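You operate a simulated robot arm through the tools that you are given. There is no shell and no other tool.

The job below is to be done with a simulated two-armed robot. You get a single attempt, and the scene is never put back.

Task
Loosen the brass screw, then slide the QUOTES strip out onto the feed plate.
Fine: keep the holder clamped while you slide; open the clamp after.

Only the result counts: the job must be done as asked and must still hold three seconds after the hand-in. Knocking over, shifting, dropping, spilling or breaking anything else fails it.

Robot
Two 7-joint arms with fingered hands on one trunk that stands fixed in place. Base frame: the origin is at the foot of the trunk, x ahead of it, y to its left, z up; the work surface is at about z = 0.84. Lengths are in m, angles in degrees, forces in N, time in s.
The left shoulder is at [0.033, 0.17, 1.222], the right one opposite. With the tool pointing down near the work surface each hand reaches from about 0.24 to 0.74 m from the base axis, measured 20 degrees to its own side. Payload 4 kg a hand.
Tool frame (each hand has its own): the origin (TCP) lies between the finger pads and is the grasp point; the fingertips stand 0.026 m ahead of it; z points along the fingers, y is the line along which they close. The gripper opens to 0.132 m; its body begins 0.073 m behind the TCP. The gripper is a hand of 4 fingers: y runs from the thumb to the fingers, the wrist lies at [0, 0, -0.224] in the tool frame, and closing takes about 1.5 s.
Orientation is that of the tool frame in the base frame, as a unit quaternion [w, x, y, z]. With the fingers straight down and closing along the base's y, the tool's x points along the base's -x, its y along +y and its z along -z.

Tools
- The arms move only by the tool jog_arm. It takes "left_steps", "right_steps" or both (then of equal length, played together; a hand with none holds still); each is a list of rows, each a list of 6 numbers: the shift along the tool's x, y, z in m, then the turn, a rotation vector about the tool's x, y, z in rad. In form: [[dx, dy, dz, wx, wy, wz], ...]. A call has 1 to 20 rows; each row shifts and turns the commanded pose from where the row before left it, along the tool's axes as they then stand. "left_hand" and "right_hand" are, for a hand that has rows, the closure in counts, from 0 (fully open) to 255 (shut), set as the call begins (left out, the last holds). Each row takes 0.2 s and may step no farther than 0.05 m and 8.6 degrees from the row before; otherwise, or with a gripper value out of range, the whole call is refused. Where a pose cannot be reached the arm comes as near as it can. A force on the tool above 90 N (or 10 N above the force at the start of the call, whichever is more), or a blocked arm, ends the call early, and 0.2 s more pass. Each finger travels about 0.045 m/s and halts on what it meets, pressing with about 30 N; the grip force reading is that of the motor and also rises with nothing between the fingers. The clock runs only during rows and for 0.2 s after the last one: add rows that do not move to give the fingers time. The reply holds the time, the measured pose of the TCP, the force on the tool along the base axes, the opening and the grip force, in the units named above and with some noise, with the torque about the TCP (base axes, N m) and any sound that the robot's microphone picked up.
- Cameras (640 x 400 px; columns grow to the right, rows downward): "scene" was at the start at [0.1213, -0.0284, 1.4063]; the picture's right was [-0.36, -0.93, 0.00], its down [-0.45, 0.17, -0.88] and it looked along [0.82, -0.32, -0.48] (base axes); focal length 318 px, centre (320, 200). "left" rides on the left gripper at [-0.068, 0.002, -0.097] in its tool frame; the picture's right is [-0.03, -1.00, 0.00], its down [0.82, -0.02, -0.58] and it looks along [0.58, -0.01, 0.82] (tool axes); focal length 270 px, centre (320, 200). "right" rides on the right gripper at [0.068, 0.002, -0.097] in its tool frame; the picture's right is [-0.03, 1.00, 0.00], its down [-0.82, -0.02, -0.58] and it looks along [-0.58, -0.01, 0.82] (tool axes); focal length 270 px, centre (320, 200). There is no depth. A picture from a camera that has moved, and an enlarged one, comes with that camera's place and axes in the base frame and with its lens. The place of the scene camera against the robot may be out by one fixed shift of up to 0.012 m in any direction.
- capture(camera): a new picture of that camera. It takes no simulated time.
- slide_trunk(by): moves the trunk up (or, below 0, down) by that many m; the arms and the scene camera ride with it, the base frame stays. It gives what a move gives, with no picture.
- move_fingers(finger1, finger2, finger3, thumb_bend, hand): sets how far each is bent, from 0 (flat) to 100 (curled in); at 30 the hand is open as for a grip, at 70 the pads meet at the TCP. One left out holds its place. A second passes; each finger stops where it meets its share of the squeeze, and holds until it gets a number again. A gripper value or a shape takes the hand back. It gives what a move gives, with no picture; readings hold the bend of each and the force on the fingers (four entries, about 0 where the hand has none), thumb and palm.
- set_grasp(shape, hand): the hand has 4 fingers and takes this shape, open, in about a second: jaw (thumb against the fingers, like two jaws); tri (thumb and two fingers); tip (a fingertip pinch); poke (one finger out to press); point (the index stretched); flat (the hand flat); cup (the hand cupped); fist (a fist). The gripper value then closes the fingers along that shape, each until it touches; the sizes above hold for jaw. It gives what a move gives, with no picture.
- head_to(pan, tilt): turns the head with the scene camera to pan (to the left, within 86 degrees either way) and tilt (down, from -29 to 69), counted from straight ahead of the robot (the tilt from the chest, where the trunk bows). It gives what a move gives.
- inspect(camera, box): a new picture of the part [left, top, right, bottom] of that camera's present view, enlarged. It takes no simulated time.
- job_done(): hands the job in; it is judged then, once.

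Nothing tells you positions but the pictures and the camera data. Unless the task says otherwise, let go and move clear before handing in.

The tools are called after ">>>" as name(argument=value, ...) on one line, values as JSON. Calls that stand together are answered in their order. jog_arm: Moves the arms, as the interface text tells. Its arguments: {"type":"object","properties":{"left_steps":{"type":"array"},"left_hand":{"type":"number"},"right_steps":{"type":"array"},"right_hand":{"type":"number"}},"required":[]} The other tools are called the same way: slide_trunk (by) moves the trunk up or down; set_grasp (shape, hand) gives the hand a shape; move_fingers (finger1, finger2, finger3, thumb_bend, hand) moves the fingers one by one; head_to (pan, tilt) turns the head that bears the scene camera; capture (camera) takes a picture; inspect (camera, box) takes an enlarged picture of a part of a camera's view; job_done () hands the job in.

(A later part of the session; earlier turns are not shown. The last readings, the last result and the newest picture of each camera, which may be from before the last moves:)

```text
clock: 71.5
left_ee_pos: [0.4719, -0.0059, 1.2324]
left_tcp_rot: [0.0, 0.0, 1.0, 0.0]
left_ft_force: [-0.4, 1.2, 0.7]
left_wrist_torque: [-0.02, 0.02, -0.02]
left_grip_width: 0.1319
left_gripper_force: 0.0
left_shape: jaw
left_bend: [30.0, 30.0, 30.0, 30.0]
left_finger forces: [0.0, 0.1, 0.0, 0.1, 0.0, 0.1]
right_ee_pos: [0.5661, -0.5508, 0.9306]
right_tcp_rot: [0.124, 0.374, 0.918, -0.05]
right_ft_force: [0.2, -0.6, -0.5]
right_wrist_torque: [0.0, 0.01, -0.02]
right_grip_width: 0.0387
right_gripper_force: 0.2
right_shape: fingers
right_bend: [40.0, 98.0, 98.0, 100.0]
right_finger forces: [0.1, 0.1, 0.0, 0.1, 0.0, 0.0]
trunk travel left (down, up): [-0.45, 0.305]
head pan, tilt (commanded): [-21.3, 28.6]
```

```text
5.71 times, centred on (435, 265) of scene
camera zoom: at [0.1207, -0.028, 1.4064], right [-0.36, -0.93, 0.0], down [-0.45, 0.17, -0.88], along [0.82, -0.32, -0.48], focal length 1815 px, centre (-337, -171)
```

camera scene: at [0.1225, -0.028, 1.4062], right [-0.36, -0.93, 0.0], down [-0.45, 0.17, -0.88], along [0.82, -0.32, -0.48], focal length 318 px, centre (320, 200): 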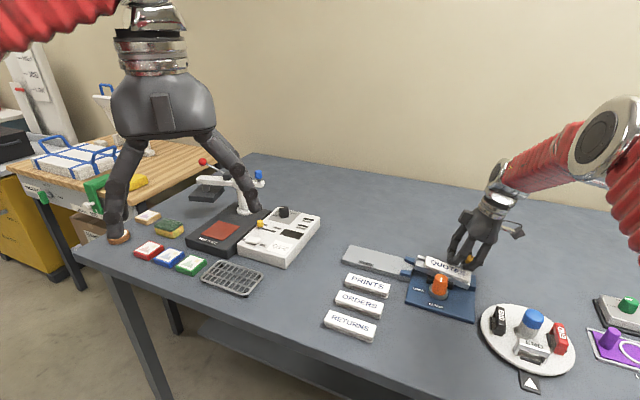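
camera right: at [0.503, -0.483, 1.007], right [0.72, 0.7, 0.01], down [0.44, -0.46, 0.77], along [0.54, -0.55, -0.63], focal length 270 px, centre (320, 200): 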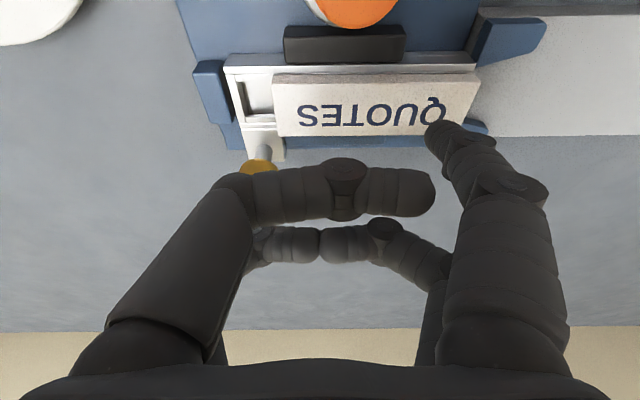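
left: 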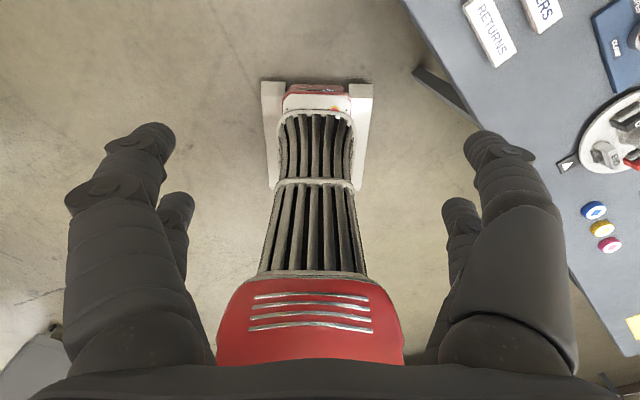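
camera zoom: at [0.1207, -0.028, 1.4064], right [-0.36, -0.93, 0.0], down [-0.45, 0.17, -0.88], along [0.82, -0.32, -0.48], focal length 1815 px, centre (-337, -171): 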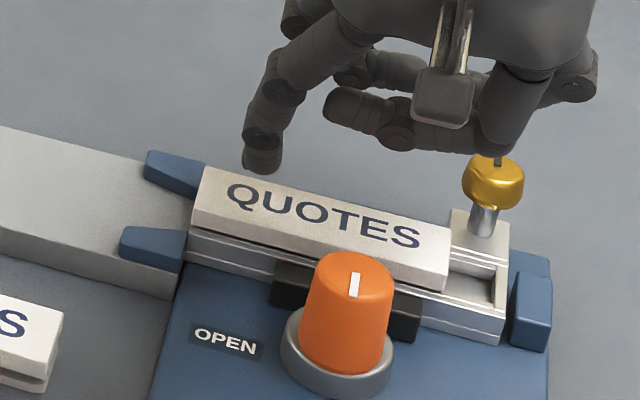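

The fingertip is above the strip's leading end and nothing else is near. I lower it to a light press of a few newtons.

>>> jog_arm(right_steps=[[0.0021, 0, 0.0077, 0, 0, 0], [0.0021, 0, 0.0077, 0, 0, 0], [0.0005, 0, 0.0019, 0, 0, 0], [0, 0, 0, 0, 0, 0]])

>>> inspect(camera="right", box=[340, 20, 600, 200])

```text
clock: 72.5
left_ee_pos: [0.472, -0.0064, 1.2325]
left_tcp_rot: [-0.001, 0.0, 1.0, -0.001]
left_ft_force: [0.3, -0.5, 0.2]
left_wrist_torque: [0.0, -0.01, 0.04]
left_grip_width: 0.1316
left_gripper_force: 0.0
left_shape: jaw
left_bend: [30.0, 30.0, 30.0, 30.0]
left_finger forces: [0.0, 0.1, 0.0, 0.0, 0.0, 0.0]
right_ee_pos: [0.5679, -0.5516, 0.9131]
right_tcp_rot: [0.123, 0.374, 0.918, -0.051]
right_ft_force: [0.1, 0.3, 1.4]
right_wrist_torque: [0.04, -0.04, 0.0]
right_grip_width: 0.039
right_gripper_force: 0.2
right_shape: fingers
right_bend: [40.0, 98.0, 98.0, 100.0]
right_finger forces: [0.7, 0.1, 0.0, 0.1, 0.1, 0.1]
trunk travel left (down, up): [-0.45, 0.305]
head pan, tilt (commanded): [-21.3, 28.6]
```

```text
2.22 times, centred on (470, 110) of right
camera zoom: at [0.504, -0.4835, 0.9886], right [0.72, 0.7, 0.01], down [0.44, -0.46, 0.77], along [0.54, -0.55, -0.63], focal length 601 px, centre (-13, 400)
```

zoom: 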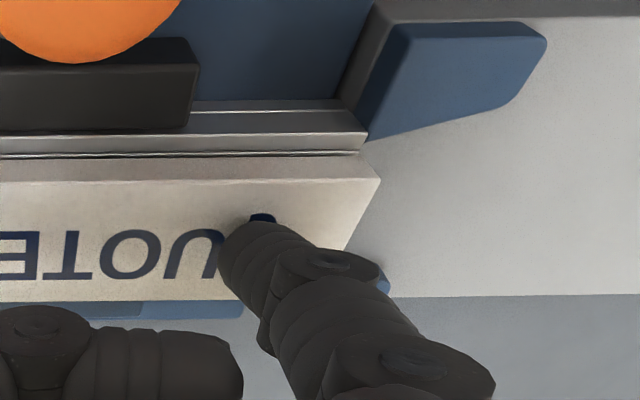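

Light contact is made. I press about a millimetre more and draw the leading end sideways, away from the rear guide.

>>> jog_arm(right_steps=[[0.0003, 0, 0.0012, 0, 0, 0], [0.0019, 0, -0.0005, 0, 0, 0], [0.0019, 0, -0.0005, 0, 0, 0], [0, 0, 0, 0, 0, 0]])

>>> inspect(camera="right", box=[340, 20, 600, 200])

>>> inspect(camera="scene", box=[404, 250, 432, 280])

```text
clock: 73.5
left_ee_pos: [0.4719, -0.0056, 1.2325]
left_tcp_rot: [0.0, 0.0, 1.0, 0.001]
left_ft_force: [-0.2, 0.1, -0.1]
left_wrist_torque: [-0.01, -0.02, 0.0]
left_grip_width: 0.1317
left_gripper_force: 0.0
left_shape: jaw
left_bend: [30.0, 30.0, 30.0, 30.0]
left_finger forces: [0.0, 0.1, 0.0, 0.0, 0.0, 0.0]
right_ee_pos: [0.5651, -0.5473, 0.9111]
right_tcp_rot: [0.124, 0.375, 0.917, -0.05]
right_ft_force: [0.6, -1.3, 6.2]
right_wrist_torque: [0.28, -0.22, -0.08]
right_grip_width: 0.0394
right_gripper_force: 3.3
right_shape: fingers
right_bend: [39.0, 98.0, 98.0, 100.0]
right_finger forces: [6.2, 0.0, 0.1, 0.0, 0.1, 0.0]
trunk travel left (down, up): [-0.45, 0.305]
head pan, tilt (commanded): [-21.3, 28.6]
```

```text
2.22 times, centred on (470, 110) of right
camera zoom: at [0.5012, -0.4809, 0.9877], right [0.72, 0.7, 0.01], down [0.44, -0.46, 0.77], along [0.54, -0.55, -0.63], focal length 601 px, centre (-13, 400)
```

zoom: 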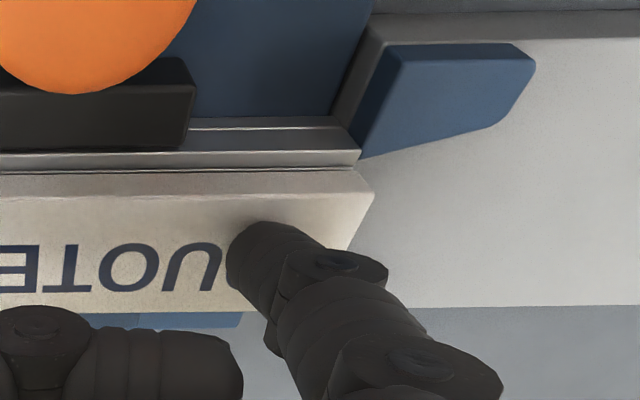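

```text
13.33 times, centred on (418, 265) of scene
camera zoom: at [0.121, -0.0282, 1.4063], right [-0.36, -0.93, 0.0], down [-0.45, 0.17, -0.88], along [0.82, -0.32, -0.48], focal length 4235 px, centre (-987, -667)
```

zoom: 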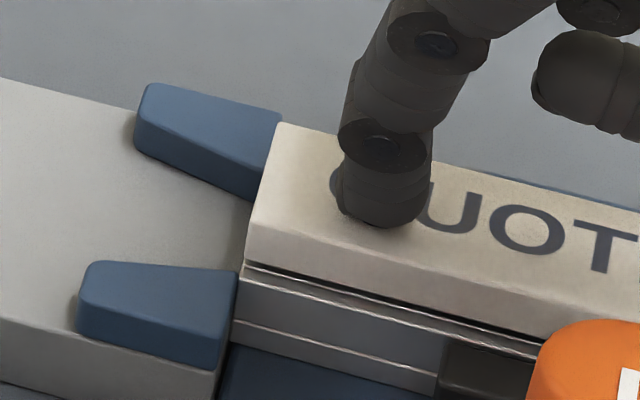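

The leading end moved a little. Keeping the light press, I now draw it forward a few millimetres.

>>> jog_arm(right_steps=[[0.001, 0.003, 0.0002, 0, 0, 0], [0, 0.003, 0, 0, 0, 0], [0, 0.003, 0, 0, 0, 0], [0, 0, 0, 0, 0, 0]])

>>> inspect(camera="right", box=[340, 20, 600, 200])

>>> inspect(camera="scene", box=[404, 250, 432, 280])

```text
clock: 74.5
left_ee_pos: [0.4694, -0.0051, 1.2337]
left_tcp_rot: [0.0, 0.0, 1.0, 0.001]
left_ft_force: [-0.3, 0.7, 0.1]
left_wrist_torque: [0.04, -0.01, 0.0]
left_grip_width: 0.132
left_gripper_force: 0.0
left_shape: jaw
left_bend: [30.0, 30.0, 30.0, 30.0]
left_finger forces: [0.0, 0.0, 0.1, 0.0, 0.0, 0.1]
right_ee_pos: [0.5695, -0.542, 0.9143]
right_tcp_rot: [0.126, 0.374, 0.917, -0.05]
right_ft_force: [-2.3, -4.7, 19.2]
right_wrist_torque: [0.79, -0.51, -0.04]
right_grip_width: 0.037
right_gripper_force: 9.3
right_shape: fingers
right_bend: [45.0, 98.0, 98.0, 100.0]
right_finger forces: [18.8, 0.1, 0.0, 0.0, 0.0, 0.0]
trunk travel left (down, up): [-0.45, 0.305]
head pan, tilt (commanded): [-21.3, 28.6]
```

```text
2.22 times, centred on (470, 110) of right
camera zoom: at [0.506, -0.4741, 0.9886], right [0.72, 0.7, 0.01], down [0.44, -0.46, 0.77], along [0.54, -0.55, -0.63], focal length 601 px, centre (-13, 400)
```

zoom: 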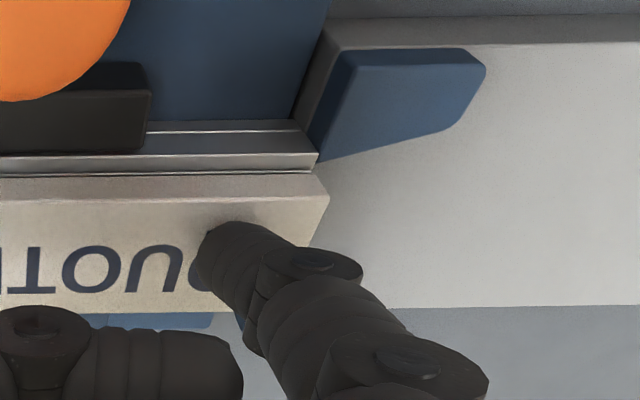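

```text
13.33 times, centred on (418, 265) of scene
camera zoom: at [0.1192, -0.0277, 1.4066], right [-0.36, -0.93, 0.0], down [-0.45, 0.17, -0.88], along [0.82, -0.32, -0.48], focal length 4235 px, centre (-987, -667)
```

zoom: 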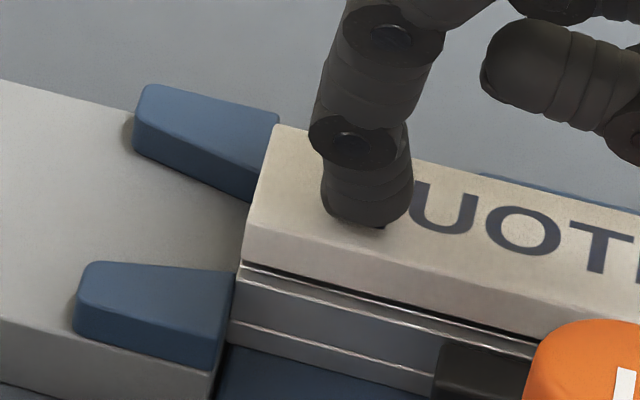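

The strip's front edge is held firmly, flush with the end of the feed guides. I lift the finger away and examine a loose strip's profile and the feed end to understand which part is catching.

>>> jog_arm(right_steps=[[-0.0026, -0.003, -0.0097, 0, 0, 0], [-0.0052, 0, -0.0193, 0, 0, 0], [-0.0078, -0.01, -0.029, 0, 0, 0], [-0.0078, -0.02, -0.029, 0, 0, 0], [0, 0, 0, 0, 0, 0]])

>>> inspect(camera="scene", box=[342, 270, 392, 302])

>>> inspect(camera="scene", box=[395, 252, 425, 290])

>>> inspect(camera="scene", box=[452, 262, 482, 300])

```text
clock: 75.7
left_ee_pos: [0.4724, -0.0063, 1.2327]
left_tcp_rot: [-0.001, 0.0, 1.0, 0.001]
left_ft_force: [-0.4, 0.7, -0.5]
left_wrist_torque: [0.0, 0.06, 0.03]
left_grip_width: 0.1319
left_gripper_force: 0.0
left_shape: jaw
left_bend: [30.0, 30.0, 30.0, 30.0]
left_finger forces: [0.0, 0.0, 0.1, 0.0, 0.0, 0.0]
right_ee_pos: [0.5473, -0.5638, 1.0014]
right_tcp_rot: [0.122, 0.375, 0.918, -0.051]
right_ft_force: [0.8, 0.0, 0.0]
right_wrist_torque: [-0.01, 0.0, 0.02]
right_grip_width: 0.039
right_gripper_force: 0.1
right_shape: fingers
right_bend: [40.0, 98.0, 98.0, 100.0]
right_finger forces: [0.0, 0.0, 0.0, 0.0, 0.1, 0.1]
trunk travel left (down, up): [-0.45, 0.305]
head pan, tilt (commanded): [-21.3, 28.6]
```

```text
12.50 times, centred on (367, 286) of scene
camera zoom: at [0.1226, -0.0286, 1.4061], right [-0.36, -0.93, 0.0], down [-0.45, 0.17, -0.88], along [0.82, -0.32, -0.48], focal length 3970 px, centre (-268, -875)
```

zoom: 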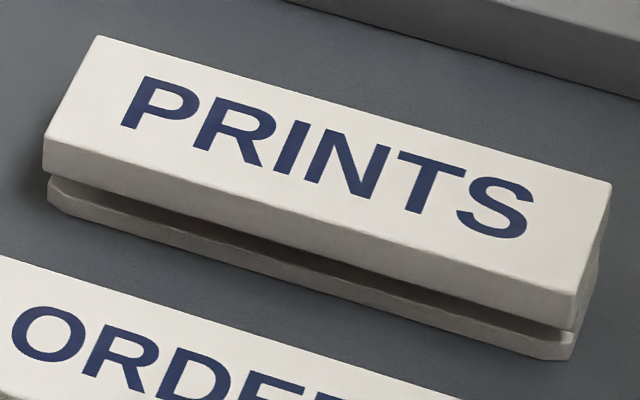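

```text
10.53 times, centred on (410, 271) of scene
camera zoom: at [0.1226, -0.0286, 1.4061], right [-0.36, -0.93, 0.0], down [-0.45, 0.17, -0.88], along [0.82, -0.32, -0.48], focal length 3343 px, centre (-627, -547)
```

zoom: 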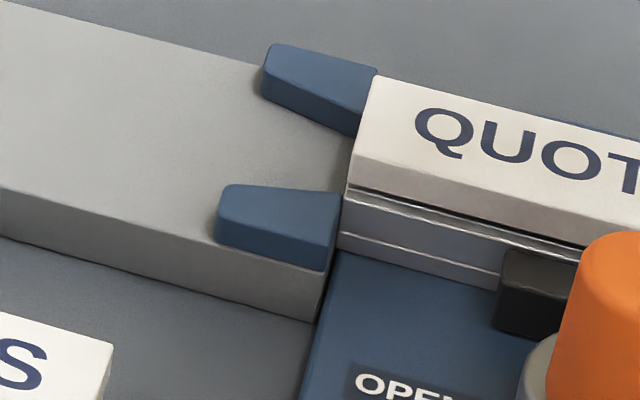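

```text
10.53 times, centred on (467, 281) of scene
camera zoom: at [0.1226, -0.0286, 1.4061], right [-0.36, -0.93, 0.0], down [-0.45, 0.17, -0.88], along [0.82, -0.32, -0.48], focal length 3343 px, centre (-1227, -653)
```

zoom: 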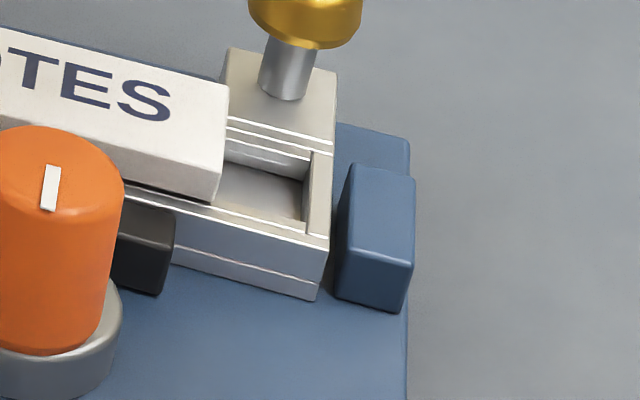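

The loose strip shows a lower flange with chamfered corners. That flange is most likely meeting the end of the rear guide by a millimetre or two. I'll switch to the thumb as a stiffer pusher, with the hand square to the rail, first easing the holder back to its end block and then pushing the strip. I reconfigure high in free air.

>>> jog_arm(right_steps=[[-0.008, -0.01, -0.03, 0, 0, 0], [0, 0, 0, 0, 0.131, 0], [0, 0, 0, 0, 0.131, 0], [0, 0, 0, 0, 0, -0.131], [0, 0, 0, 0, 0, -0.131], [0, 0, 0, 0, 0, -0.131], [0, 0, 0, 0, 0, -0.131], [0, 0, 0, 0, 0, -0.131], [0, 0, 0, 0, 0, -0.131], [0, 0, 0, 0, 0, -0.131], [0, 0, 0, 0, 0, -0.131], [0, 0, 0, 0, 0, -0.131], [0, 0, 0, 0, 0, -0.131], [0, 0, 0, 0, 0, -0.131], [0, 0, 0, 0, 0, -0.13], [0, 0, 0, 0, 0, 0]])

>>> move_fingers(hand="right", finger1=100, finger2=100, finger3=100, thumb_bend=40)

>>> capture(camera="right")

>>> inspect(camera="scene", box=[380, 120, 540, 300])

```text
clock: 79.1
left_ee_pos: [0.472, -0.0064, 1.2316]
left_tcp_rot: [-0.002, -0.001, 1.0, 0.001]
left_ft_force: [-0.1, 0.4, 0.4]
left_wrist_torque: [-0.03, 0.02, -0.01]
left_grip_width: 0.1318
left_gripper_force: 0.1
left_shape: jaw
left_bend: [30.0, 30.0, 30.0, 30.0]
left_finger forces: [0.0, 0.1, 0.0, 0.0, 0.1, 0.0]
right_ee_pos: [0.5396, -0.5716, 1.0313]
right_tcp_rot: [0.001, -0.388, 0.922, -0.002]
right_ft_force: [-0.4, 0.3, -0.9]
right_wrist_torque: [0.01, -0.01, 0.0]
right_grip_width: 0.0388
right_gripper_force: 0.1
right_shape: fingers
right_bend: [40.0, 98.0, 98.0, 100.0]
right_finger forces: [0.1, 0.0, 0.0, 0.1, 0.0, 0.1]
trunk travel left (down, up): [-0.45, 0.305]
head pan, tilt (commanded): [-21.3, 28.6]
```

```text
clock: 80.1
left_ee_pos: [0.4725, -0.0062, 1.2324]
left_tcp_rot: [-0.001, 0.001, 1.0, 0.0]
left_ft_force: [0.3, -0.2, 0.3]
left_wrist_torque: [0.02, -0.03, 0.0]
left_grip_width: 0.1317
left_gripper_force: 0.0
left_shape: jaw
left_bend: [30.0, 30.0, 30.0, 30.0]
left_finger forces: [0.1, 0.0, 0.1, 0.0, 0.0, 0.0]
right_ee_pos: [0.5408, -0.5702, 1.0318]
right_tcp_rot: [0.001, -0.387, 0.922, -0.002]
right_ft_force: [0.8, 0.0, -1.1]
right_wrist_torque: [-0.01, 0.0, -0.02]
right_grip_width: 0.0496
right_gripper_force: 0.0
right_shape: fingers
right_bend: [100.0, 98.0, 98.0, 40.0]
right_finger forces: [0.0, 0.1, 0.0, 0.1, 0.0, 0.0]
trunk travel left (down, up): [-0.45, 0.305]
head pan, tilt (commanded): [-21.3, 28.6]
```

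```text
taken
camera right: at [0.4911, -0.6168, 1.1293], right [-0.7, 0.72, 0.0], down [0.58, 0.57, 0.58], along [0.42, 0.4, -0.82], focal length 270 px, centre (320, 200)
```

right: 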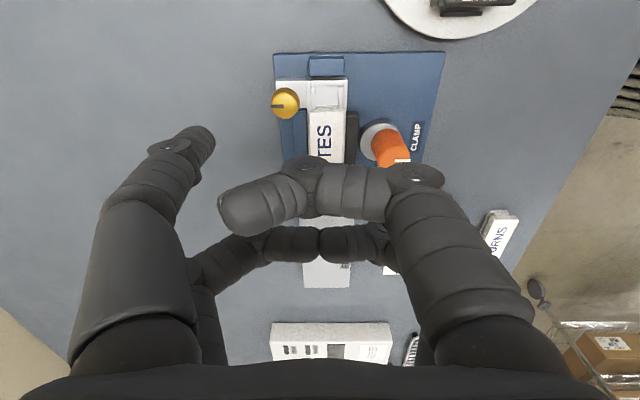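

```text
2.22 times, centred on (460, 210) of scene
camera zoom: at [0.1215, -0.0285, 1.4062], right [-0.36, -0.93, 0.0], down [-0.45, 0.17, -0.88], along [0.82, -0.32, -0.48], focal length 706 px, centre (9, 178)
```

zoom: 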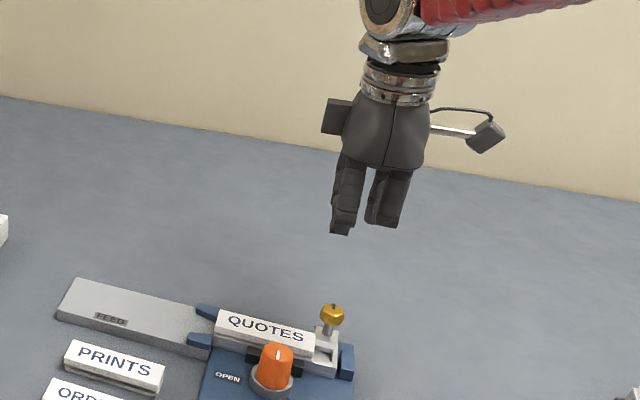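

From here the camera looks straight along the rail. I enlarge that view, as it shows the sideways alignment between rail, strip and feed plate.

>>> inspect(camera="right", box=[250, 40, 450, 170])

>>> inspect(camera="right", box=[270, 190, 390, 300])

>>> inspect(camera="right", box=[100, 100, 300, 240])

```text
3.08 times, centred on (350, 105) of right
camera zoom: at [0.4911, -0.6168, 1.1293], right [-0.7, 0.72, 0.0], down [0.58, 0.57, 0.58], along [0.42, 0.4, -0.82], focal length 832 px, centre (228, 492)
```

zoom: 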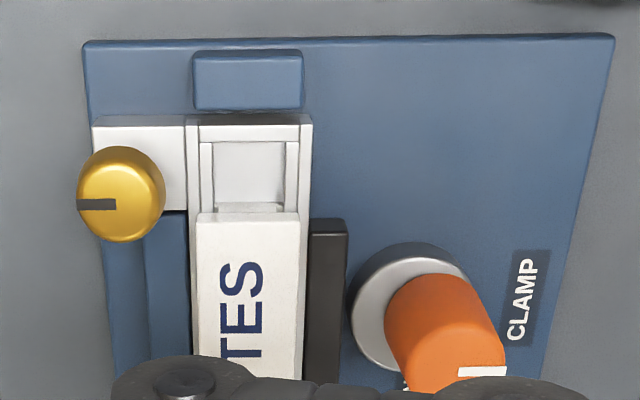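

```text
3.64 times, centred on (330, 245) of right
camera zoom: at [0.4911, -0.6168, 1.1293], right [-0.7, 0.72, 0.0], down [0.58, 0.57, 0.58], along [0.42, 0.4, -0.82], focal length 983 px, centre (284, 36)
```

zoom: 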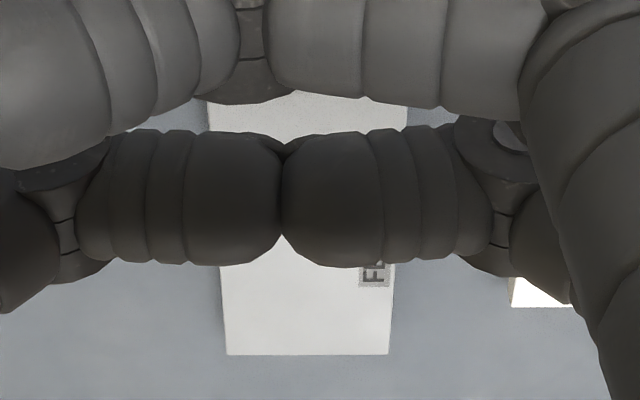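

```text
2.86 times, centred on (200, 170) of right
camera zoom: at [0.4911, -0.6168, 1.1293], right [-0.7, 0.72, 0.0], down [0.58, 0.57, 0.58], along [0.42, 0.4, -0.82], focal length 772 px, centre (663, 286)
```

zoom: 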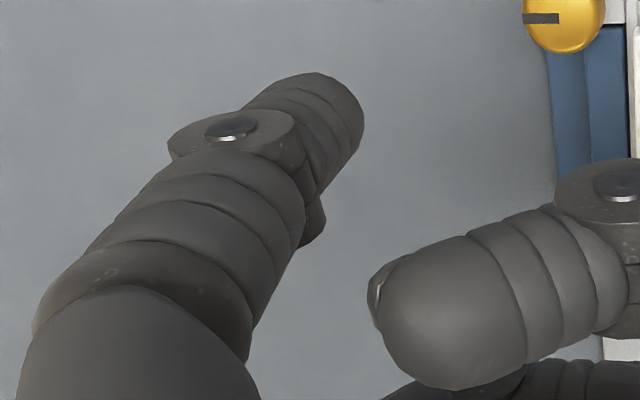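

Seen along its axis, the rail is snug between fence and jaw, and the strip lines up with the feed plate within about a millimetre. So a firmer, straight push should do it. I bring the thumb over the free gap behind the strip.

>>> jog_arm(right_steps=[[-0.005, 0.0196, 0.0272, 0, 0, 0], [-0.005, 0.0196, 0.0272, 0, 0, 0], [-0.005, 0.0195, 0.0271, 0, 0, 0], [0, 0, 0, 0, 0, 0]])

>>> capture(camera="right")

>>> inspect(camera="scene", box=[420, 220, 510, 300])

```text
clock: 81.1
left_ee_pos: [0.4718, -0.0067, 1.2325]
left_tcp_rot: [-0.001, 0.0, 1.0, 0.0]
left_ft_force: [-0.5, -0.1, -0.2]
left_wrist_torque: [0.03, 0.01, 0.01]
left_grip_width: 0.1321
left_gripper_force: 0.1
left_shape: jaw
left_bend: [30.0, 30.0, 30.0, 30.0]
left_finger forces: [0.0, 0.1, 0.1, 0.0, 0.0, 0.0]
right_ee_pos: [0.5083, -0.5193, 0.9493]
right_tcp_rot: [0.001, -0.388, 0.922, -0.003]
right_ft_force: [0.3, 0.0, 0.4]
right_wrist_torque: [-0.02, -0.02, -0.02]
right_grip_width: 0.05
right_gripper_force: 0.0
right_shape: fingers
right_bend: [100.0, 98.0, 98.0, 40.0]
right_finger forces: [0.1, 0.0, 0.0, 0.1, 0.0, 0.0]
trunk travel left (down, up): [-0.45, 0.305]
head pan, tilt (commanded): [-21.3, 28.6]
```

```text
taken
camera right: at [0.4596, -0.5649, 1.0473], right [-0.7, 0.72, -0.01], down [0.58, 0.57, 0.58], along [0.42, 0.4, -0.82], focal length 270 px, centre (320, 200)
```

right: 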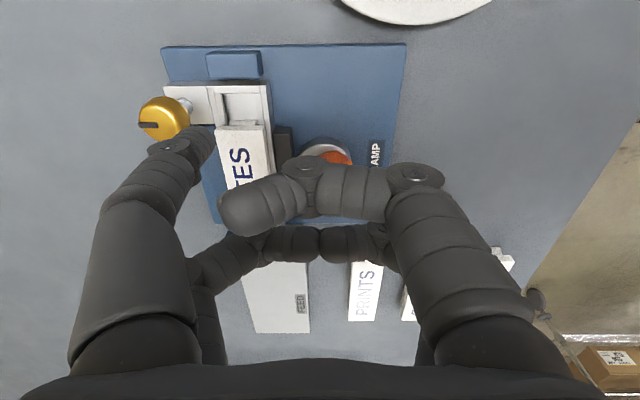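

```text
5.00 times, centred on (465, 260) of scene
camera zoom: at [0.1214, -0.0285, 1.4063], right [-0.36, -0.93, 0.0], down [-0.45, 0.17, -0.88], along [0.82, -0.32, -0.48], focal length 1588 px, centre (-405, -100)
```

zoom: 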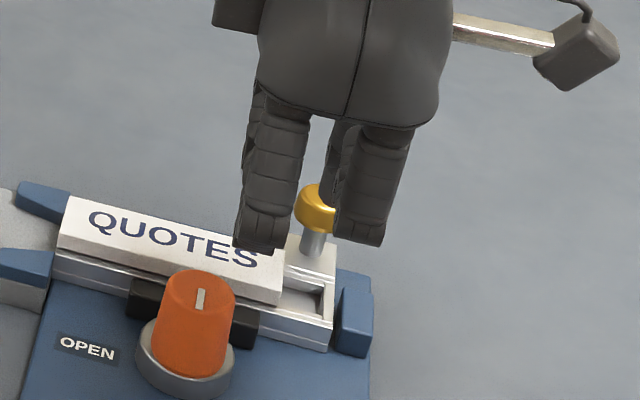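

The thumb is about 1.5 mm too far forward to drop behind the strip, so I shift it back 5 mm and 3 mm towards the centre line, then lower most of the way.

>>> jog_arm(right_steps=[[0.005, 0.003, 0, 0, 0, 0], [0, 0, 0.016, 0, 0, 0], [0, 0, 0.016, 0, 0, 0], [0, 0, 0, 0, 0, 0]])

>>> inspect(camera="right", box=[100, 60, 340, 220])

>>> inspect(camera="scene", box=[440, 240, 500, 300])

```text
clock: 82.1
left_ee_pos: [0.4714, -0.0075, 1.2314]
left_tcp_rot: [-0.001, 0.001, 1.0, 0.001]
left_ft_force: [-0.3, -0.8, -0.4]
left_wrist_torque: [0.02, 0.0, -0.01]
left_grip_width: 0.1319
left_gripper_force: 0.1
left_shape: jaw
left_bend: [30.0, 30.0, 30.0, 30.0]
left_finger forces: [0.0, 0.0, 0.0, 0.0, 0.1, 0.0]
right_ee_pos: [0.5041, -0.5201, 0.9181]
right_tcp_rot: [0.001, -0.389, 0.921, -0.003]
right_ft_force: [-0.3, 0.0, -0.3]
right_wrist_torque: [0.04, 0.02, 0.01]
right_grip_width: 0.0498
right_gripper_force: 0.0
right_shape: fingers
right_bend: [100.0, 98.0, 98.0, 40.0]
right_finger forces: [0.0, 0.0, 0.0, 0.0, 0.1, 0.0]
trunk travel left (down, up): [-0.45, 0.305]
head pan, tilt (commanded): [-21.3, 28.6]
```

```text
2.50 times, centred on (220, 140) of right
camera zoom: at [0.4542, -0.5668, 1.0153], right [-0.7, 0.72, -0.01], down [0.58, 0.57, 0.58], along [0.42, 0.4, -0.82], focal length 676 px, centre (570, 350)
```

zoom: 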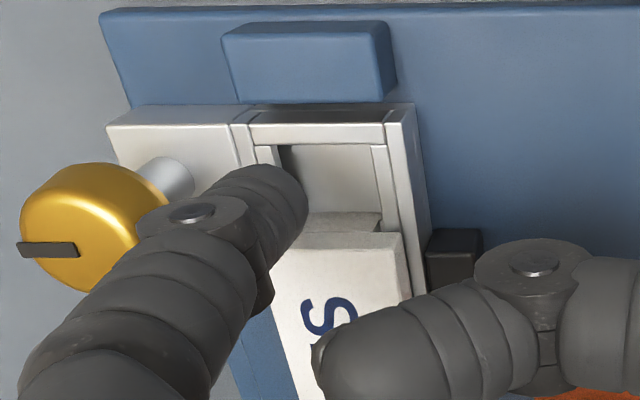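

```text
6.67 times, centred on (470, 270) of scene
camera zoom: at [0.1214, -0.0284, 1.4063], right [-0.36, -0.93, 0.0], down [-0.45, 0.17, -0.88], along [0.82, -0.32, -0.48], focal length 2118 px, centre (-680, -267)
```

zoom: 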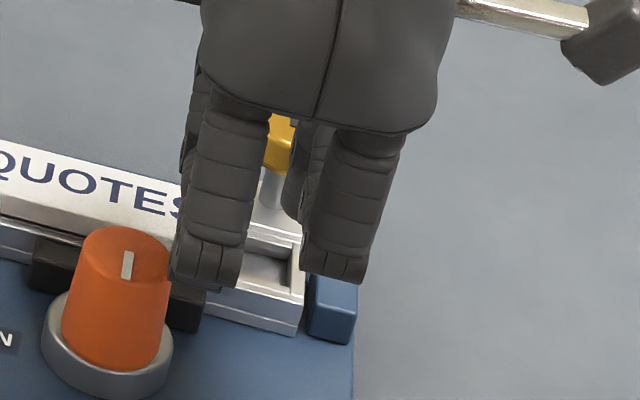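

The thumb is just behind the strip and about 6 mm off its centre line. I shift 3 mm more to the centre and lower to pushing height, watching for contact.

>>> jog_arm(right_steps=[[0, 0.003, 0.006, 0, 0, 0], [0, 0, 0.005, 0, 0, 0], [0, 0, 0, 0, 0, 0]])

>>> jog_arm(right_steps=[[0, 0, 0.003, 0, 0, 0], [0, 0, 0, 0, 0, 0]])

>>> inspect(camera="right", box=[100, 60, 340, 220])

```text
clock: 82.9
left_ee_pos: [0.473, -0.0073, 1.2326]
left_tcp_rot: [-0.001, 0.0, 1.0, 0.001]
left_ft_force: [0.2, -0.5, 0.7]
left_wrist_torque: [0.0, 0.0, 0.0]
left_grip_width: 0.132
left_gripper_force: 0.1
left_shape: jaw
left_bend: [30.0, 30.0, 30.0, 30.0]
left_finger forces: [0.1, 0.1, 0.0, 0.0, 0.1, 0.0]
right_ee_pos: [0.5009, -0.519, 0.9078]
right_tcp_rot: [0.001, -0.388, 0.922, -0.002]
right_ft_force: [-0.6, -0.5, 0.3]
right_wrist_torque: [0.01, -0.01, -0.03]
right_grip_width: 0.0496
right_gripper_force: 0.1
right_shape: fingers
right_bend: [100.0, 98.0, 98.0, 40.0]
right_finger forces: [0.0, 0.0, 0.0, 0.0, 0.1, 0.0]
trunk travel left (down, up): [-0.45, 0.305]
head pan, tilt (commanded): [-21.3, 28.6]
```

```text
clock: 83.5
left_ee_pos: [0.4716, -0.0055, 1.232]
left_tcp_rot: [-0.001, 0.0, 1.0, 0.0]
left_ft_force: [-0.2, -0.6, -0.1]
left_wrist_torque: [-0.01, -0.01, -0.04]
left_grip_width: 0.1317
left_gripper_force: 0.0
left_shape: jaw
left_bend: [30.0, 30.0, 30.0, 30.0]
left_finger forces: [0.0, 0.0, 0.1, 0.1, 0.0, 0.0]
right_ee_pos: [0.5009, -0.5185, 0.9053]
right_tcp_rot: [0.0, -0.388, 0.922, -0.002]
right_ft_force: [0.1, 0.1, -0.2]
right_wrist_torque: [0.03, -0.01, 0.01]
right_grip_width: 0.0499
right_gripper_force: 0.1
right_shape: fingers
right_bend: [100.0, 98.0, 98.0, 40.0]
right_finger forces: [0.0, 0.0, 0.0, 0.0, 0.0, 0.1]
trunk travel left (down, up): [-0.45, 0.305]
head pan, tilt (commanded): [-21.3, 28.6]
```

```text
2.50 times, centred on (220, 140) of right
camera zoom: at [0.4521, -0.5648, 1.0016], right [-0.7, 0.72, -0.01], down [0.58, 0.57, 0.58], along [0.42, 0.4, -0.82], focal length 676 px, centre (570, 350)
```

zoom: 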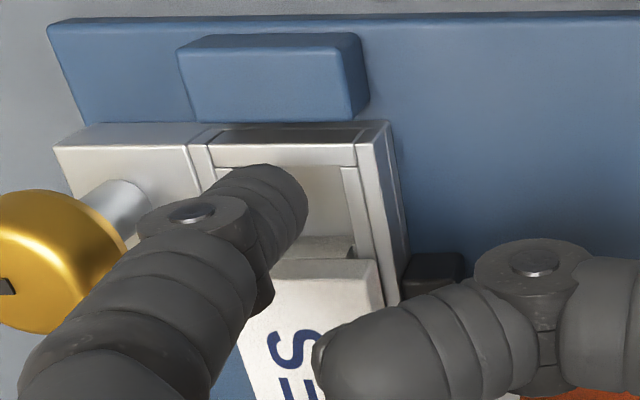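

The thumb is free behind the strip. I lower 2 mm more and start pushing along the rail in small steps, watching the force.

>>> jog_arm(right_steps=[[0, 0, 0.002, 0, 0, 0], [-0.004, 0, 0, 0, 0, 0], [-0.003, 0, 0, 0, 0, 0], [0, 0, 0, 0, 0, 0]])

>>> jog_arm(right_steps=[[-0.003, 0, 0, 0, 0, 0], [0, 0, 0, 0, 0, 0]])

>>> inspect(camera="right", box=[100, 60, 340, 220])

>>> inspect(camera="scene", box=[404, 250, 432, 280])

```text
clock: 84.5
left_ee_pos: [0.4714, -0.0051, 1.2317]
left_tcp_rot: [0.0, 0.0, 1.0, 0.0]
left_ft_force: [0.2, 0.1, -0.1]
left_wrist_torque: [0.0, -0.04, 0.0]
left_grip_width: 0.1319
left_gripper_force: 0.1
left_shape: jaw
left_bend: [30.0, 30.0, 30.0, 30.0]
left_finger forces: [0.0, 0.1, 0.0, 0.0, 0.1, 0.0]
right_ee_pos: [0.5061, -0.5143, 0.9018]
right_tcp_rot: [0.001, -0.387, 0.922, -0.002]
right_ft_force: [0.1, 0.1, -0.2]
right_wrist_torque: [-0.03, -0.01, -0.03]
right_grip_width: 0.0497
right_gripper_force: 0.0
right_shape: fingers
right_bend: [100.0, 98.0, 98.0, 40.0]
right_finger forces: [0.0, 0.0, 0.0, 0.0, 0.0, 0.0]
trunk travel left (down, up): [-0.45, 0.305]
head pan, tilt (commanded): [-21.3, 28.6]
```

```text
clock: 85.1
left_ee_pos: [0.4719, -0.0068, 1.2335]
left_tcp_rot: [-0.001, 0.0, 1.0, 0.0]
left_ft_force: [-0.1, -0.1, 0.7]
left_wrist_torque: [0.03, 0.01, -0.01]
left_grip_width: 0.1318
left_gripper_force: 0.0
left_shape: jaw
left_bend: [30.0, 30.0, 30.0, 30.0]
left_finger forces: [0.0, 0.0, 0.0, 0.0, 0.0, 0.0]
right_ee_pos: [0.508, -0.512, 0.9016]
right_tcp_rot: [0.001, -0.387, 0.922, -0.002]
right_ft_force: [0.3, 0.5, 0.7]
right_wrist_torque: [-0.01, 0.03, 0.01]
right_grip_width: 0.0498
right_gripper_force: 0.0
right_shape: fingers
right_bend: [100.0, 98.0, 98.0, 40.0]
right_finger forces: [0.0, 0.0, 0.0, 0.0, 0.1, 0.0]
trunk travel left (down, up): [-0.45, 0.305]
head pan, tilt (commanded): [-21.3, 28.6]
```

```text
2.50 times, centred on (220, 140) of right
camera zoom: at [0.4591, -0.558, 0.9995], right [-0.7, 0.72, 0.0], down [0.58, 0.57, 0.58], along [0.42, 0.4, -0.82], focal length 676 px, centre (570, 350)
```

zoom: 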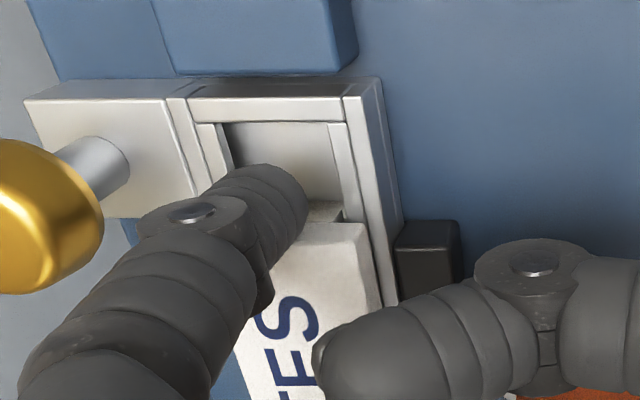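

```text
13.33 times, centred on (418, 265) of scene
camera zoom: at [0.1214, -0.0285, 1.4063], right [-0.36, -0.93, 0.0], down [-0.45, 0.17, -0.88], along [0.82, -0.32, -0.48], focal length 4235 px, centre (-987, -667)
```

zoom: 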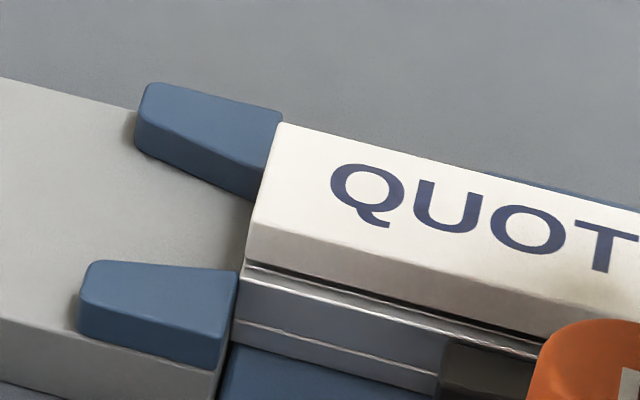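

The thumb is almost at the strip's end. I keep pushing in small steps with the force in view.

>>> jog_arm(right_steps=[[-0.003, 0, 0, 0, 0, 0], [0, 0, 0, 0, 0, 0]])

>>> jog_arm(right_steps=[[-0.003, 0, 0, 0, 0, 0], [0, 0, 0, 0, 0, 0]])

>>> inspect(camera="scene", box=[404, 250, 432, 280])

>>> inspect(camera="right", box=[100, 60, 340, 220])

```text
clock: 85.7
left_ee_pos: [0.472, -0.0065, 1.2327]
left_tcp_rot: [-0.001, 0.0, 1.0, 0.0]
left_ft_force: [-0.5, 0.3, -0.3]
left_wrist_torque: [0.0, 0.0, 0.0]
left_grip_width: 0.1319
left_gripper_force: 0.0
left_shape: jaw
left_bend: [30.0, 30.0, 30.0, 30.0]
left_finger forces: [0.0, 0.0, 0.1, 0.0, 0.0, 0.1]
right_ee_pos: [0.5102, -0.5096, 0.9016]
right_tcp_rot: [0.0, -0.387, 0.922, -0.003]
right_ft_force: [-1.2, -1.0, 0.1]
right_wrist_torque: [-0.06, 0.03, -0.07]
right_grip_width: 0.0501
right_gripper_force: 0.7
right_shape: fingers
right_bend: [100.0, 98.0, 98.0, 40.0]
right_finger forces: [0.1, 0.1, 0.1, 0.0, 1.7, 0.0]
trunk travel left (down, up): [-0.45, 0.305]
head pan, tilt (commanded): [-21.3, 28.6]
```

```text
clock: 86.3
left_ee_pos: [0.4704, -0.0063, 1.2311]
left_tcp_rot: [0.0, 0.0, 1.0, 0.0]
left_ft_force: [0.0, -0.9, 0.3]
left_wrist_torque: [-0.01, -0.02, -0.01]
left_grip_width: 0.1321
left_gripper_force: 0.1
left_shape: jaw
left_bend: [30.0, 30.0, 30.0, 30.0]
left_finger forces: [0.0, 0.0, 0.0, 0.1, 0.0, 0.0]
right_ee_pos: [0.5116, -0.5081, 0.9012]
right_tcp_rot: [0.0, -0.388, 0.922, -0.004]
right_ft_force: [-3.4, -3.1, 1.4]
right_wrist_torque: [-0.16, 0.08, -0.31]
right_grip_width: 0.0499
right_gripper_force: 2.7
right_shape: fingers
right_bend: [100.0, 98.0, 98.0, 40.0]
right_finger forces: [0.0, 0.0, 0.1, 0.0, 5.5, 0.0]
trunk travel left (down, up): [-0.45, 0.305]
head pan, tilt (commanded): [-21.3, 28.6]
```

```text
13.33 times, centred on (418, 265) of scene
camera zoom: at [0.1209, -0.0288, 1.4063], right [-0.36, -0.93, 0.0], down [-0.45, 0.17, -0.88], along [0.82, -0.32, -0.48], focal length 4235 px, centre (-987, -667)
```

zoom: 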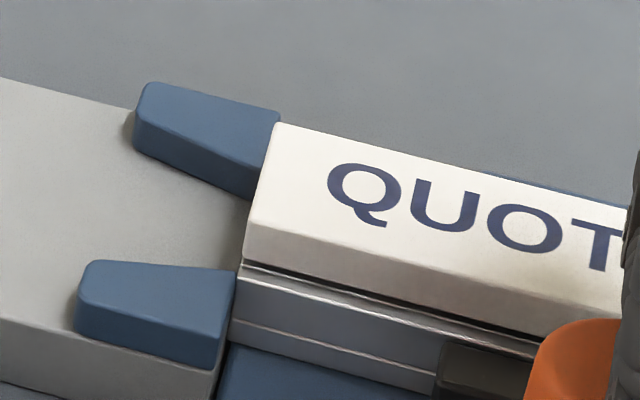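

```text
2.50 times, centred on (220, 140) of right
camera zoom: at [0.4628, -0.5544, 0.9996], right [-0.7, 0.72, 0.0], down [0.58, 0.57, 0.58], along [0.42, 0.4, -0.82], focal length 676 px, centre (570, 350)
```

zoom: 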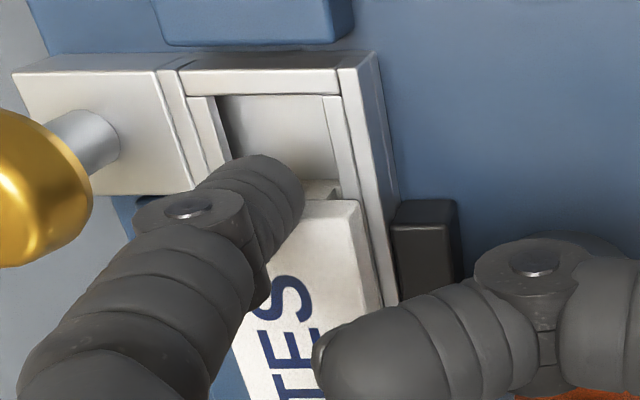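

Contact at about 5 N and the strip still holds. I increase the push gradually.

>>> jog_arm(right_steps=[[-0.003, 0, 0, 0, 0, 0], [-0.003, 0, 0, 0, 0, 0], [0, 0, 0, 0, 0, 0]])

>>> jog_arm(right_steps=[[-0.003, 0, 0, 0, 0, 0], [-0.003, 0, 0, 0, 0, 0], [0, 0, 0, 0, 0, 0]])

>>> inspect(camera="scene", box=[404, 250, 432, 280])

>>> inspect(camera="right", box=[100, 60, 340, 220])

```text
clock: 87.1
left_ee_pos: [0.4704, -0.008, 1.2323]
left_tcp_rot: [0.001, 0.0, 1.0, 0.0]
left_ft_force: [0.1, 0.1, 0.0]
left_wrist_torque: [0.03, 0.02, 0.01]
left_grip_width: 0.1315
left_gripper_force: 0.1
left_shape: jaw
left_bend: [30.0, 30.0, 30.0, 30.0]
left_finger forces: [0.1, 0.1, 0.1, 0.0, 0.1, 0.1]
right_ee_pos: [0.5142, -0.5047, 0.9024]
right_tcp_rot: [-0.001, -0.387, 0.922, -0.003]
right_ft_force: [-11.4, -10.6, 4.1]
right_wrist_torque: [-0.48, 0.17, -0.93]
right_grip_width: 0.05
right_gripper_force: 8.2
right_shape: fingers
right_bend: [100.0, 98.0, 98.0, 40.0]
right_finger forces: [0.0, 0.0, 0.0, 0.1, 15.9, 0.1]
trunk travel left (down, up): [-0.45, 0.305]
head pan, tilt (commanded): [-21.3, 28.6]
```

```text
clock: 87.9
left_ee_pos: [0.4687, -0.0071, 1.2331]
left_tcp_rot: [0.001, 0.0, 1.0, 0.001]
left_ft_force: [-0.1, 0.5, -1.0]
left_wrist_torque: [0.01, 0.0, -0.01]
left_grip_width: 0.1318
left_gripper_force: 0.1
left_shape: jaw
left_bend: [30.0, 30.0, 30.0, 30.0]
left_finger forces: [0.1, 0.0, 0.1, 0.1, 0.0, 0.1]
right_ee_pos: [0.5175, -0.5012, 0.9018]
right_tcp_rot: [0.001, -0.387, 0.922, -0.003]
right_ft_force: [-17.7, -17.9, 7.1]
right_wrist_torque: [-0.8, 0.27, -1.52]
right_grip_width: 0.0501
right_gripper_force: 13.2
right_shape: fingers
right_bend: [100.0, 98.0, 98.0, 40.0]
right_finger forces: [0.0, 0.0, 0.1, 0.1, 25.8, 0.0]
trunk travel left (down, up): [-0.45, 0.305]
head pan, tilt (commanded): [-21.3, 28.6]
```

```text
13.33 times, centred on (418, 265) of scene
camera zoom: at [0.1183, -0.0298, 1.4065], right [-0.36, -0.93, 0.0], down [-0.44, 0.17, -0.88], along [0.82, -0.32, -0.48], focal length 4235 px, centre (-987, -667)
```

zoom: 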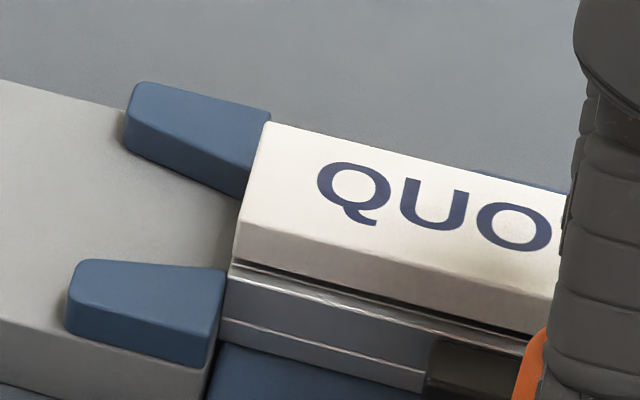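

```text
2.50 times, centred on (220, 140) of right
camera zoom: at [0.4681, -0.5475, 0.9997], right [-0.69, 0.72, -0.01], down [0.59, 0.57, 0.58], along [0.42, 0.4, -0.82], focal length 676 px, centre (570, 350)
```

zoom: 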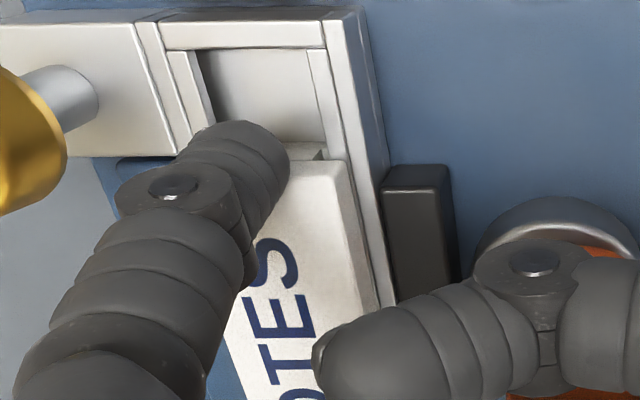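

Even at about 25 N nothing moves, so something solid blocks the strip at the rail mouth. I back the thumb off and lift clear; then I'll use the left hand's camera to look into the mouth from the other side at a low angle.

>>> jog_arm(right_steps=[[0.008, 0, 0, 0, 0, 0], [0.008, 0, 0, 0, 0, 0], [0, 0, -0.02, 0, 0, 0], [0, 0, -0.04, 0, 0, 0], [0.03, 0, -0.04, 0, 0, 0], [0.04, 0, -0.02, 0, 0, 0], [0.04, 0, 0, 0, 0, 0], [0, 0, 0, 0, 0, 0]], left_steps=[[0, 0, 0, 0, 0, -0.13], [0, 0, 0, 0, 0, -0.13], [0, 0, 0, 0, 0, -0.13], [0, 0, 0, 0, 0, -0.13], [0, 0, 0, 0, 0, -0.13], [0, 0, 0, 0, 0, -0.13], [0, 0, 0, 0, 0, -0.13], [0, 0, 0, 0, 0, -0.13]])

>>> capture(camera="left")

>>> capture(camera="scene")

```text
clock: 89.7
left_ee_pos: [0.4734, -0.0059, 1.2323]
left_tcp_rot: [-0.001, -0.499, 0.867, 0.0]
left_ft_force: [0.9, 0.5, -1.2]
left_wrist_torque: [-0.03, -0.02, 0.02]
left_grip_width: 0.132
left_gripper_force: 0.0
left_shape: jaw
left_bend: [30.0, 30.0, 30.0, 30.0]
left_finger forces: [0.1, 0.0, 0.2, 0.0, 0.1, 0.0]
right_ee_pos: [0.4336, -0.5877, 1.0224]
right_tcp_rot: [-0.001, -0.389, 0.921, -0.002]
right_ft_force: [-0.5, -0.1, -0.2]
right_wrist_torque: [-0.01, 0.01, 0.01]
right_grip_width: 0.0498
right_gripper_force: 0.0
right_shape: fingers
right_bend: [100.0, 98.0, 98.0, 40.0]
right_finger forces: [0.0, 0.0, 0.0, 0.1, 0.0, 0.0]
trunk travel left (down, up): [-0.45, 0.305]
head pan, tilt (commanded): [-21.3, 28.6]
```

```text
taken
camera left: at [0.5046, 0.0548, 1.3296], right [0.88, -0.48, 0.0], down [-0.39, -0.72, 0.58], along [-0.28, -0.51, -0.82], focal length 270 px, centre (320, 200)
```

left: 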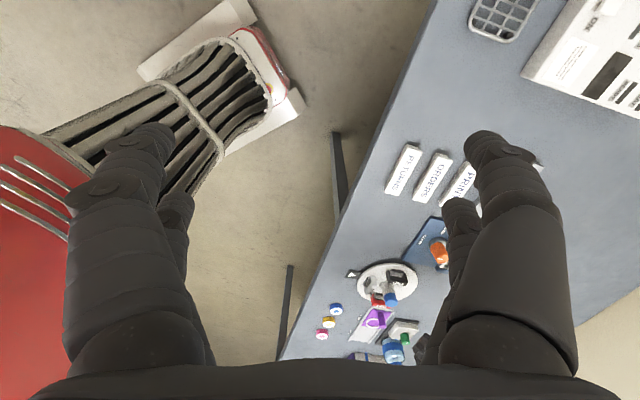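

```text
taken
camera scene: at [0.1221, -0.0277, 1.4062], right [-0.36, -0.93, 0.0], down [-0.45, 0.17, -0.88], along [0.82, -0.32, -0.48], focal length 318 px, centre (320, 200)
```

scene: 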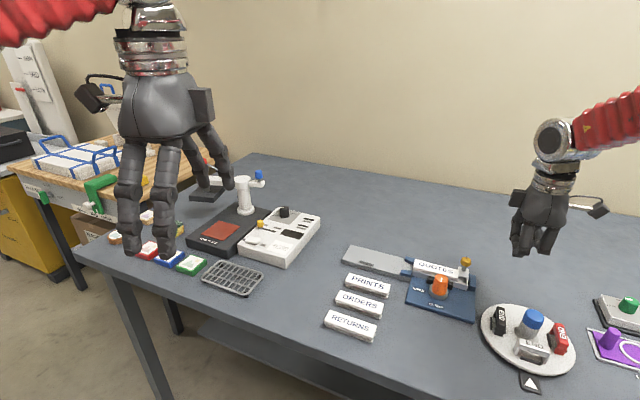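

The left hand is turning towards the holder. I finish its turn, bring it to a viewing spot above the free table area, and tilt its camera.

>>> jog_arm(left_steps=[[0, 0, 0, 0, 0, -0.125], [0, 0, 0, 0, 0, -0.125], [0, 0, 0, 0, 0, -0.125], [0, 0, 0, 0, 0, -0.125], [0, 0, 0, 0, 0, -0.125], [0, 0, 0, 0, 0, -0.125], [0.03, -0.0014, 0.025, 0, 0, 0], [0.03, -0.0014, 0.025, 0, 0, 0], [0.03, -0.0014, 0.025, 0, 0, 0], [0.03, -0.0014, 0.025, 0, 0, 0], [0.03, -0.0014, 0.025, 0, 0, 0], [0.03, -0.0014, 0.025, 0, 0, 0], [0.03, -0.0014, 0.025, 0, 0, 0], [0.03, -0.0014, 0.025, 0, 0, 0], [0.02, -0.0014, 0.025, 0, 0, 0], [0, 0, 0, 0, 0.13, 0], [0, 0, 0, 0, 0.13, 0], [0, 0, 0, 0, 0.13, 0], [0, 0, 0, 0, 0.13, 0], [0, 0, 0, 0, 0, 0]])

>>> capture(camera="left")

>>> capture(camera="scene")

```text
clock: 93.9
left_ee_pos: [0.5411, -0.1891, 1.0328]
left_tcp_rot: [0.161, 0.754, -0.605, 0.2]
left_ft_force: [-0.7, 0.6, -0.3]
left_wrist_torque: [0.02, 0.01, -0.01]
left_grip_width: 0.1317
left_gripper_force: 0.0
left_shape: jaw
left_bend: [30.0, 30.0, 30.0, 30.0]
left_finger forces: [0.0, 0.0, 0.0, 0.0, 0.0, 0.1]
left hand out of reach, approached as far as the arm can: row 13, 14, 15
right_ee_pos: [0.4315, -0.5892, 1.023]
right_tcp_rot: [0.001, -0.387, 0.922, -0.003]
right_ft_force: [0.9, 0.9, 0.5]
right_wrist_torque: [0.02, 0.0, 0.01]
right_grip_width: 0.0502
right_gripper_force: 0.0
right_shape: fingers
right_bend: [100.0, 98.0, 98.0, 40.0]
right_finger forces: [0.0, 0.1, 0.0, 0.0, 0.1, 0.0]
trunk travel left (down, up): [-0.45, 0.305]
head pan, tilt (commanded): [-21.3, 28.6]
```

```text
taken
camera left: at [0.5157, -0.0846, 1.0841], right [0.97, 0.24, -0.01], down [0.11, -0.41, 0.91], along [0.21, -0.88, -0.42], focal length 270 px, centre (320, 200)
```

left: 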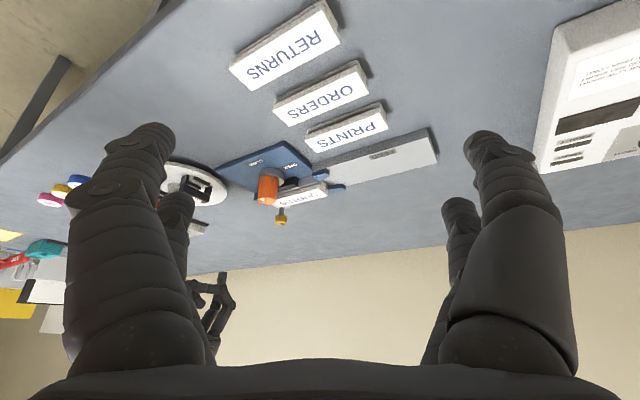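

```text
taken
camera scene: at [0.1213, -0.0287, 1.4063], right [-0.36, -0.93, 0.0], down [-0.45, 0.17, -0.88], along [0.82, -0.32, -0.48], focal length 318 px, centre (320, 200)
```

scene: 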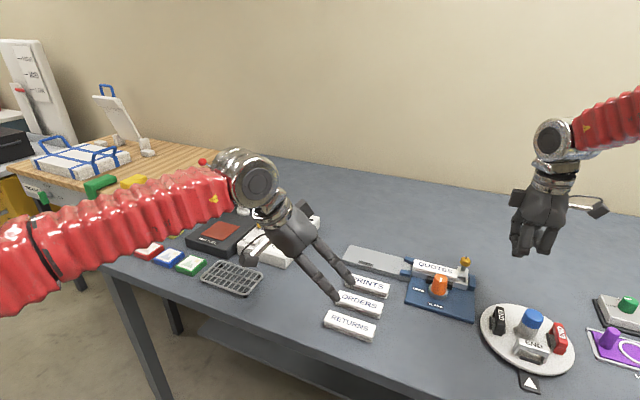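

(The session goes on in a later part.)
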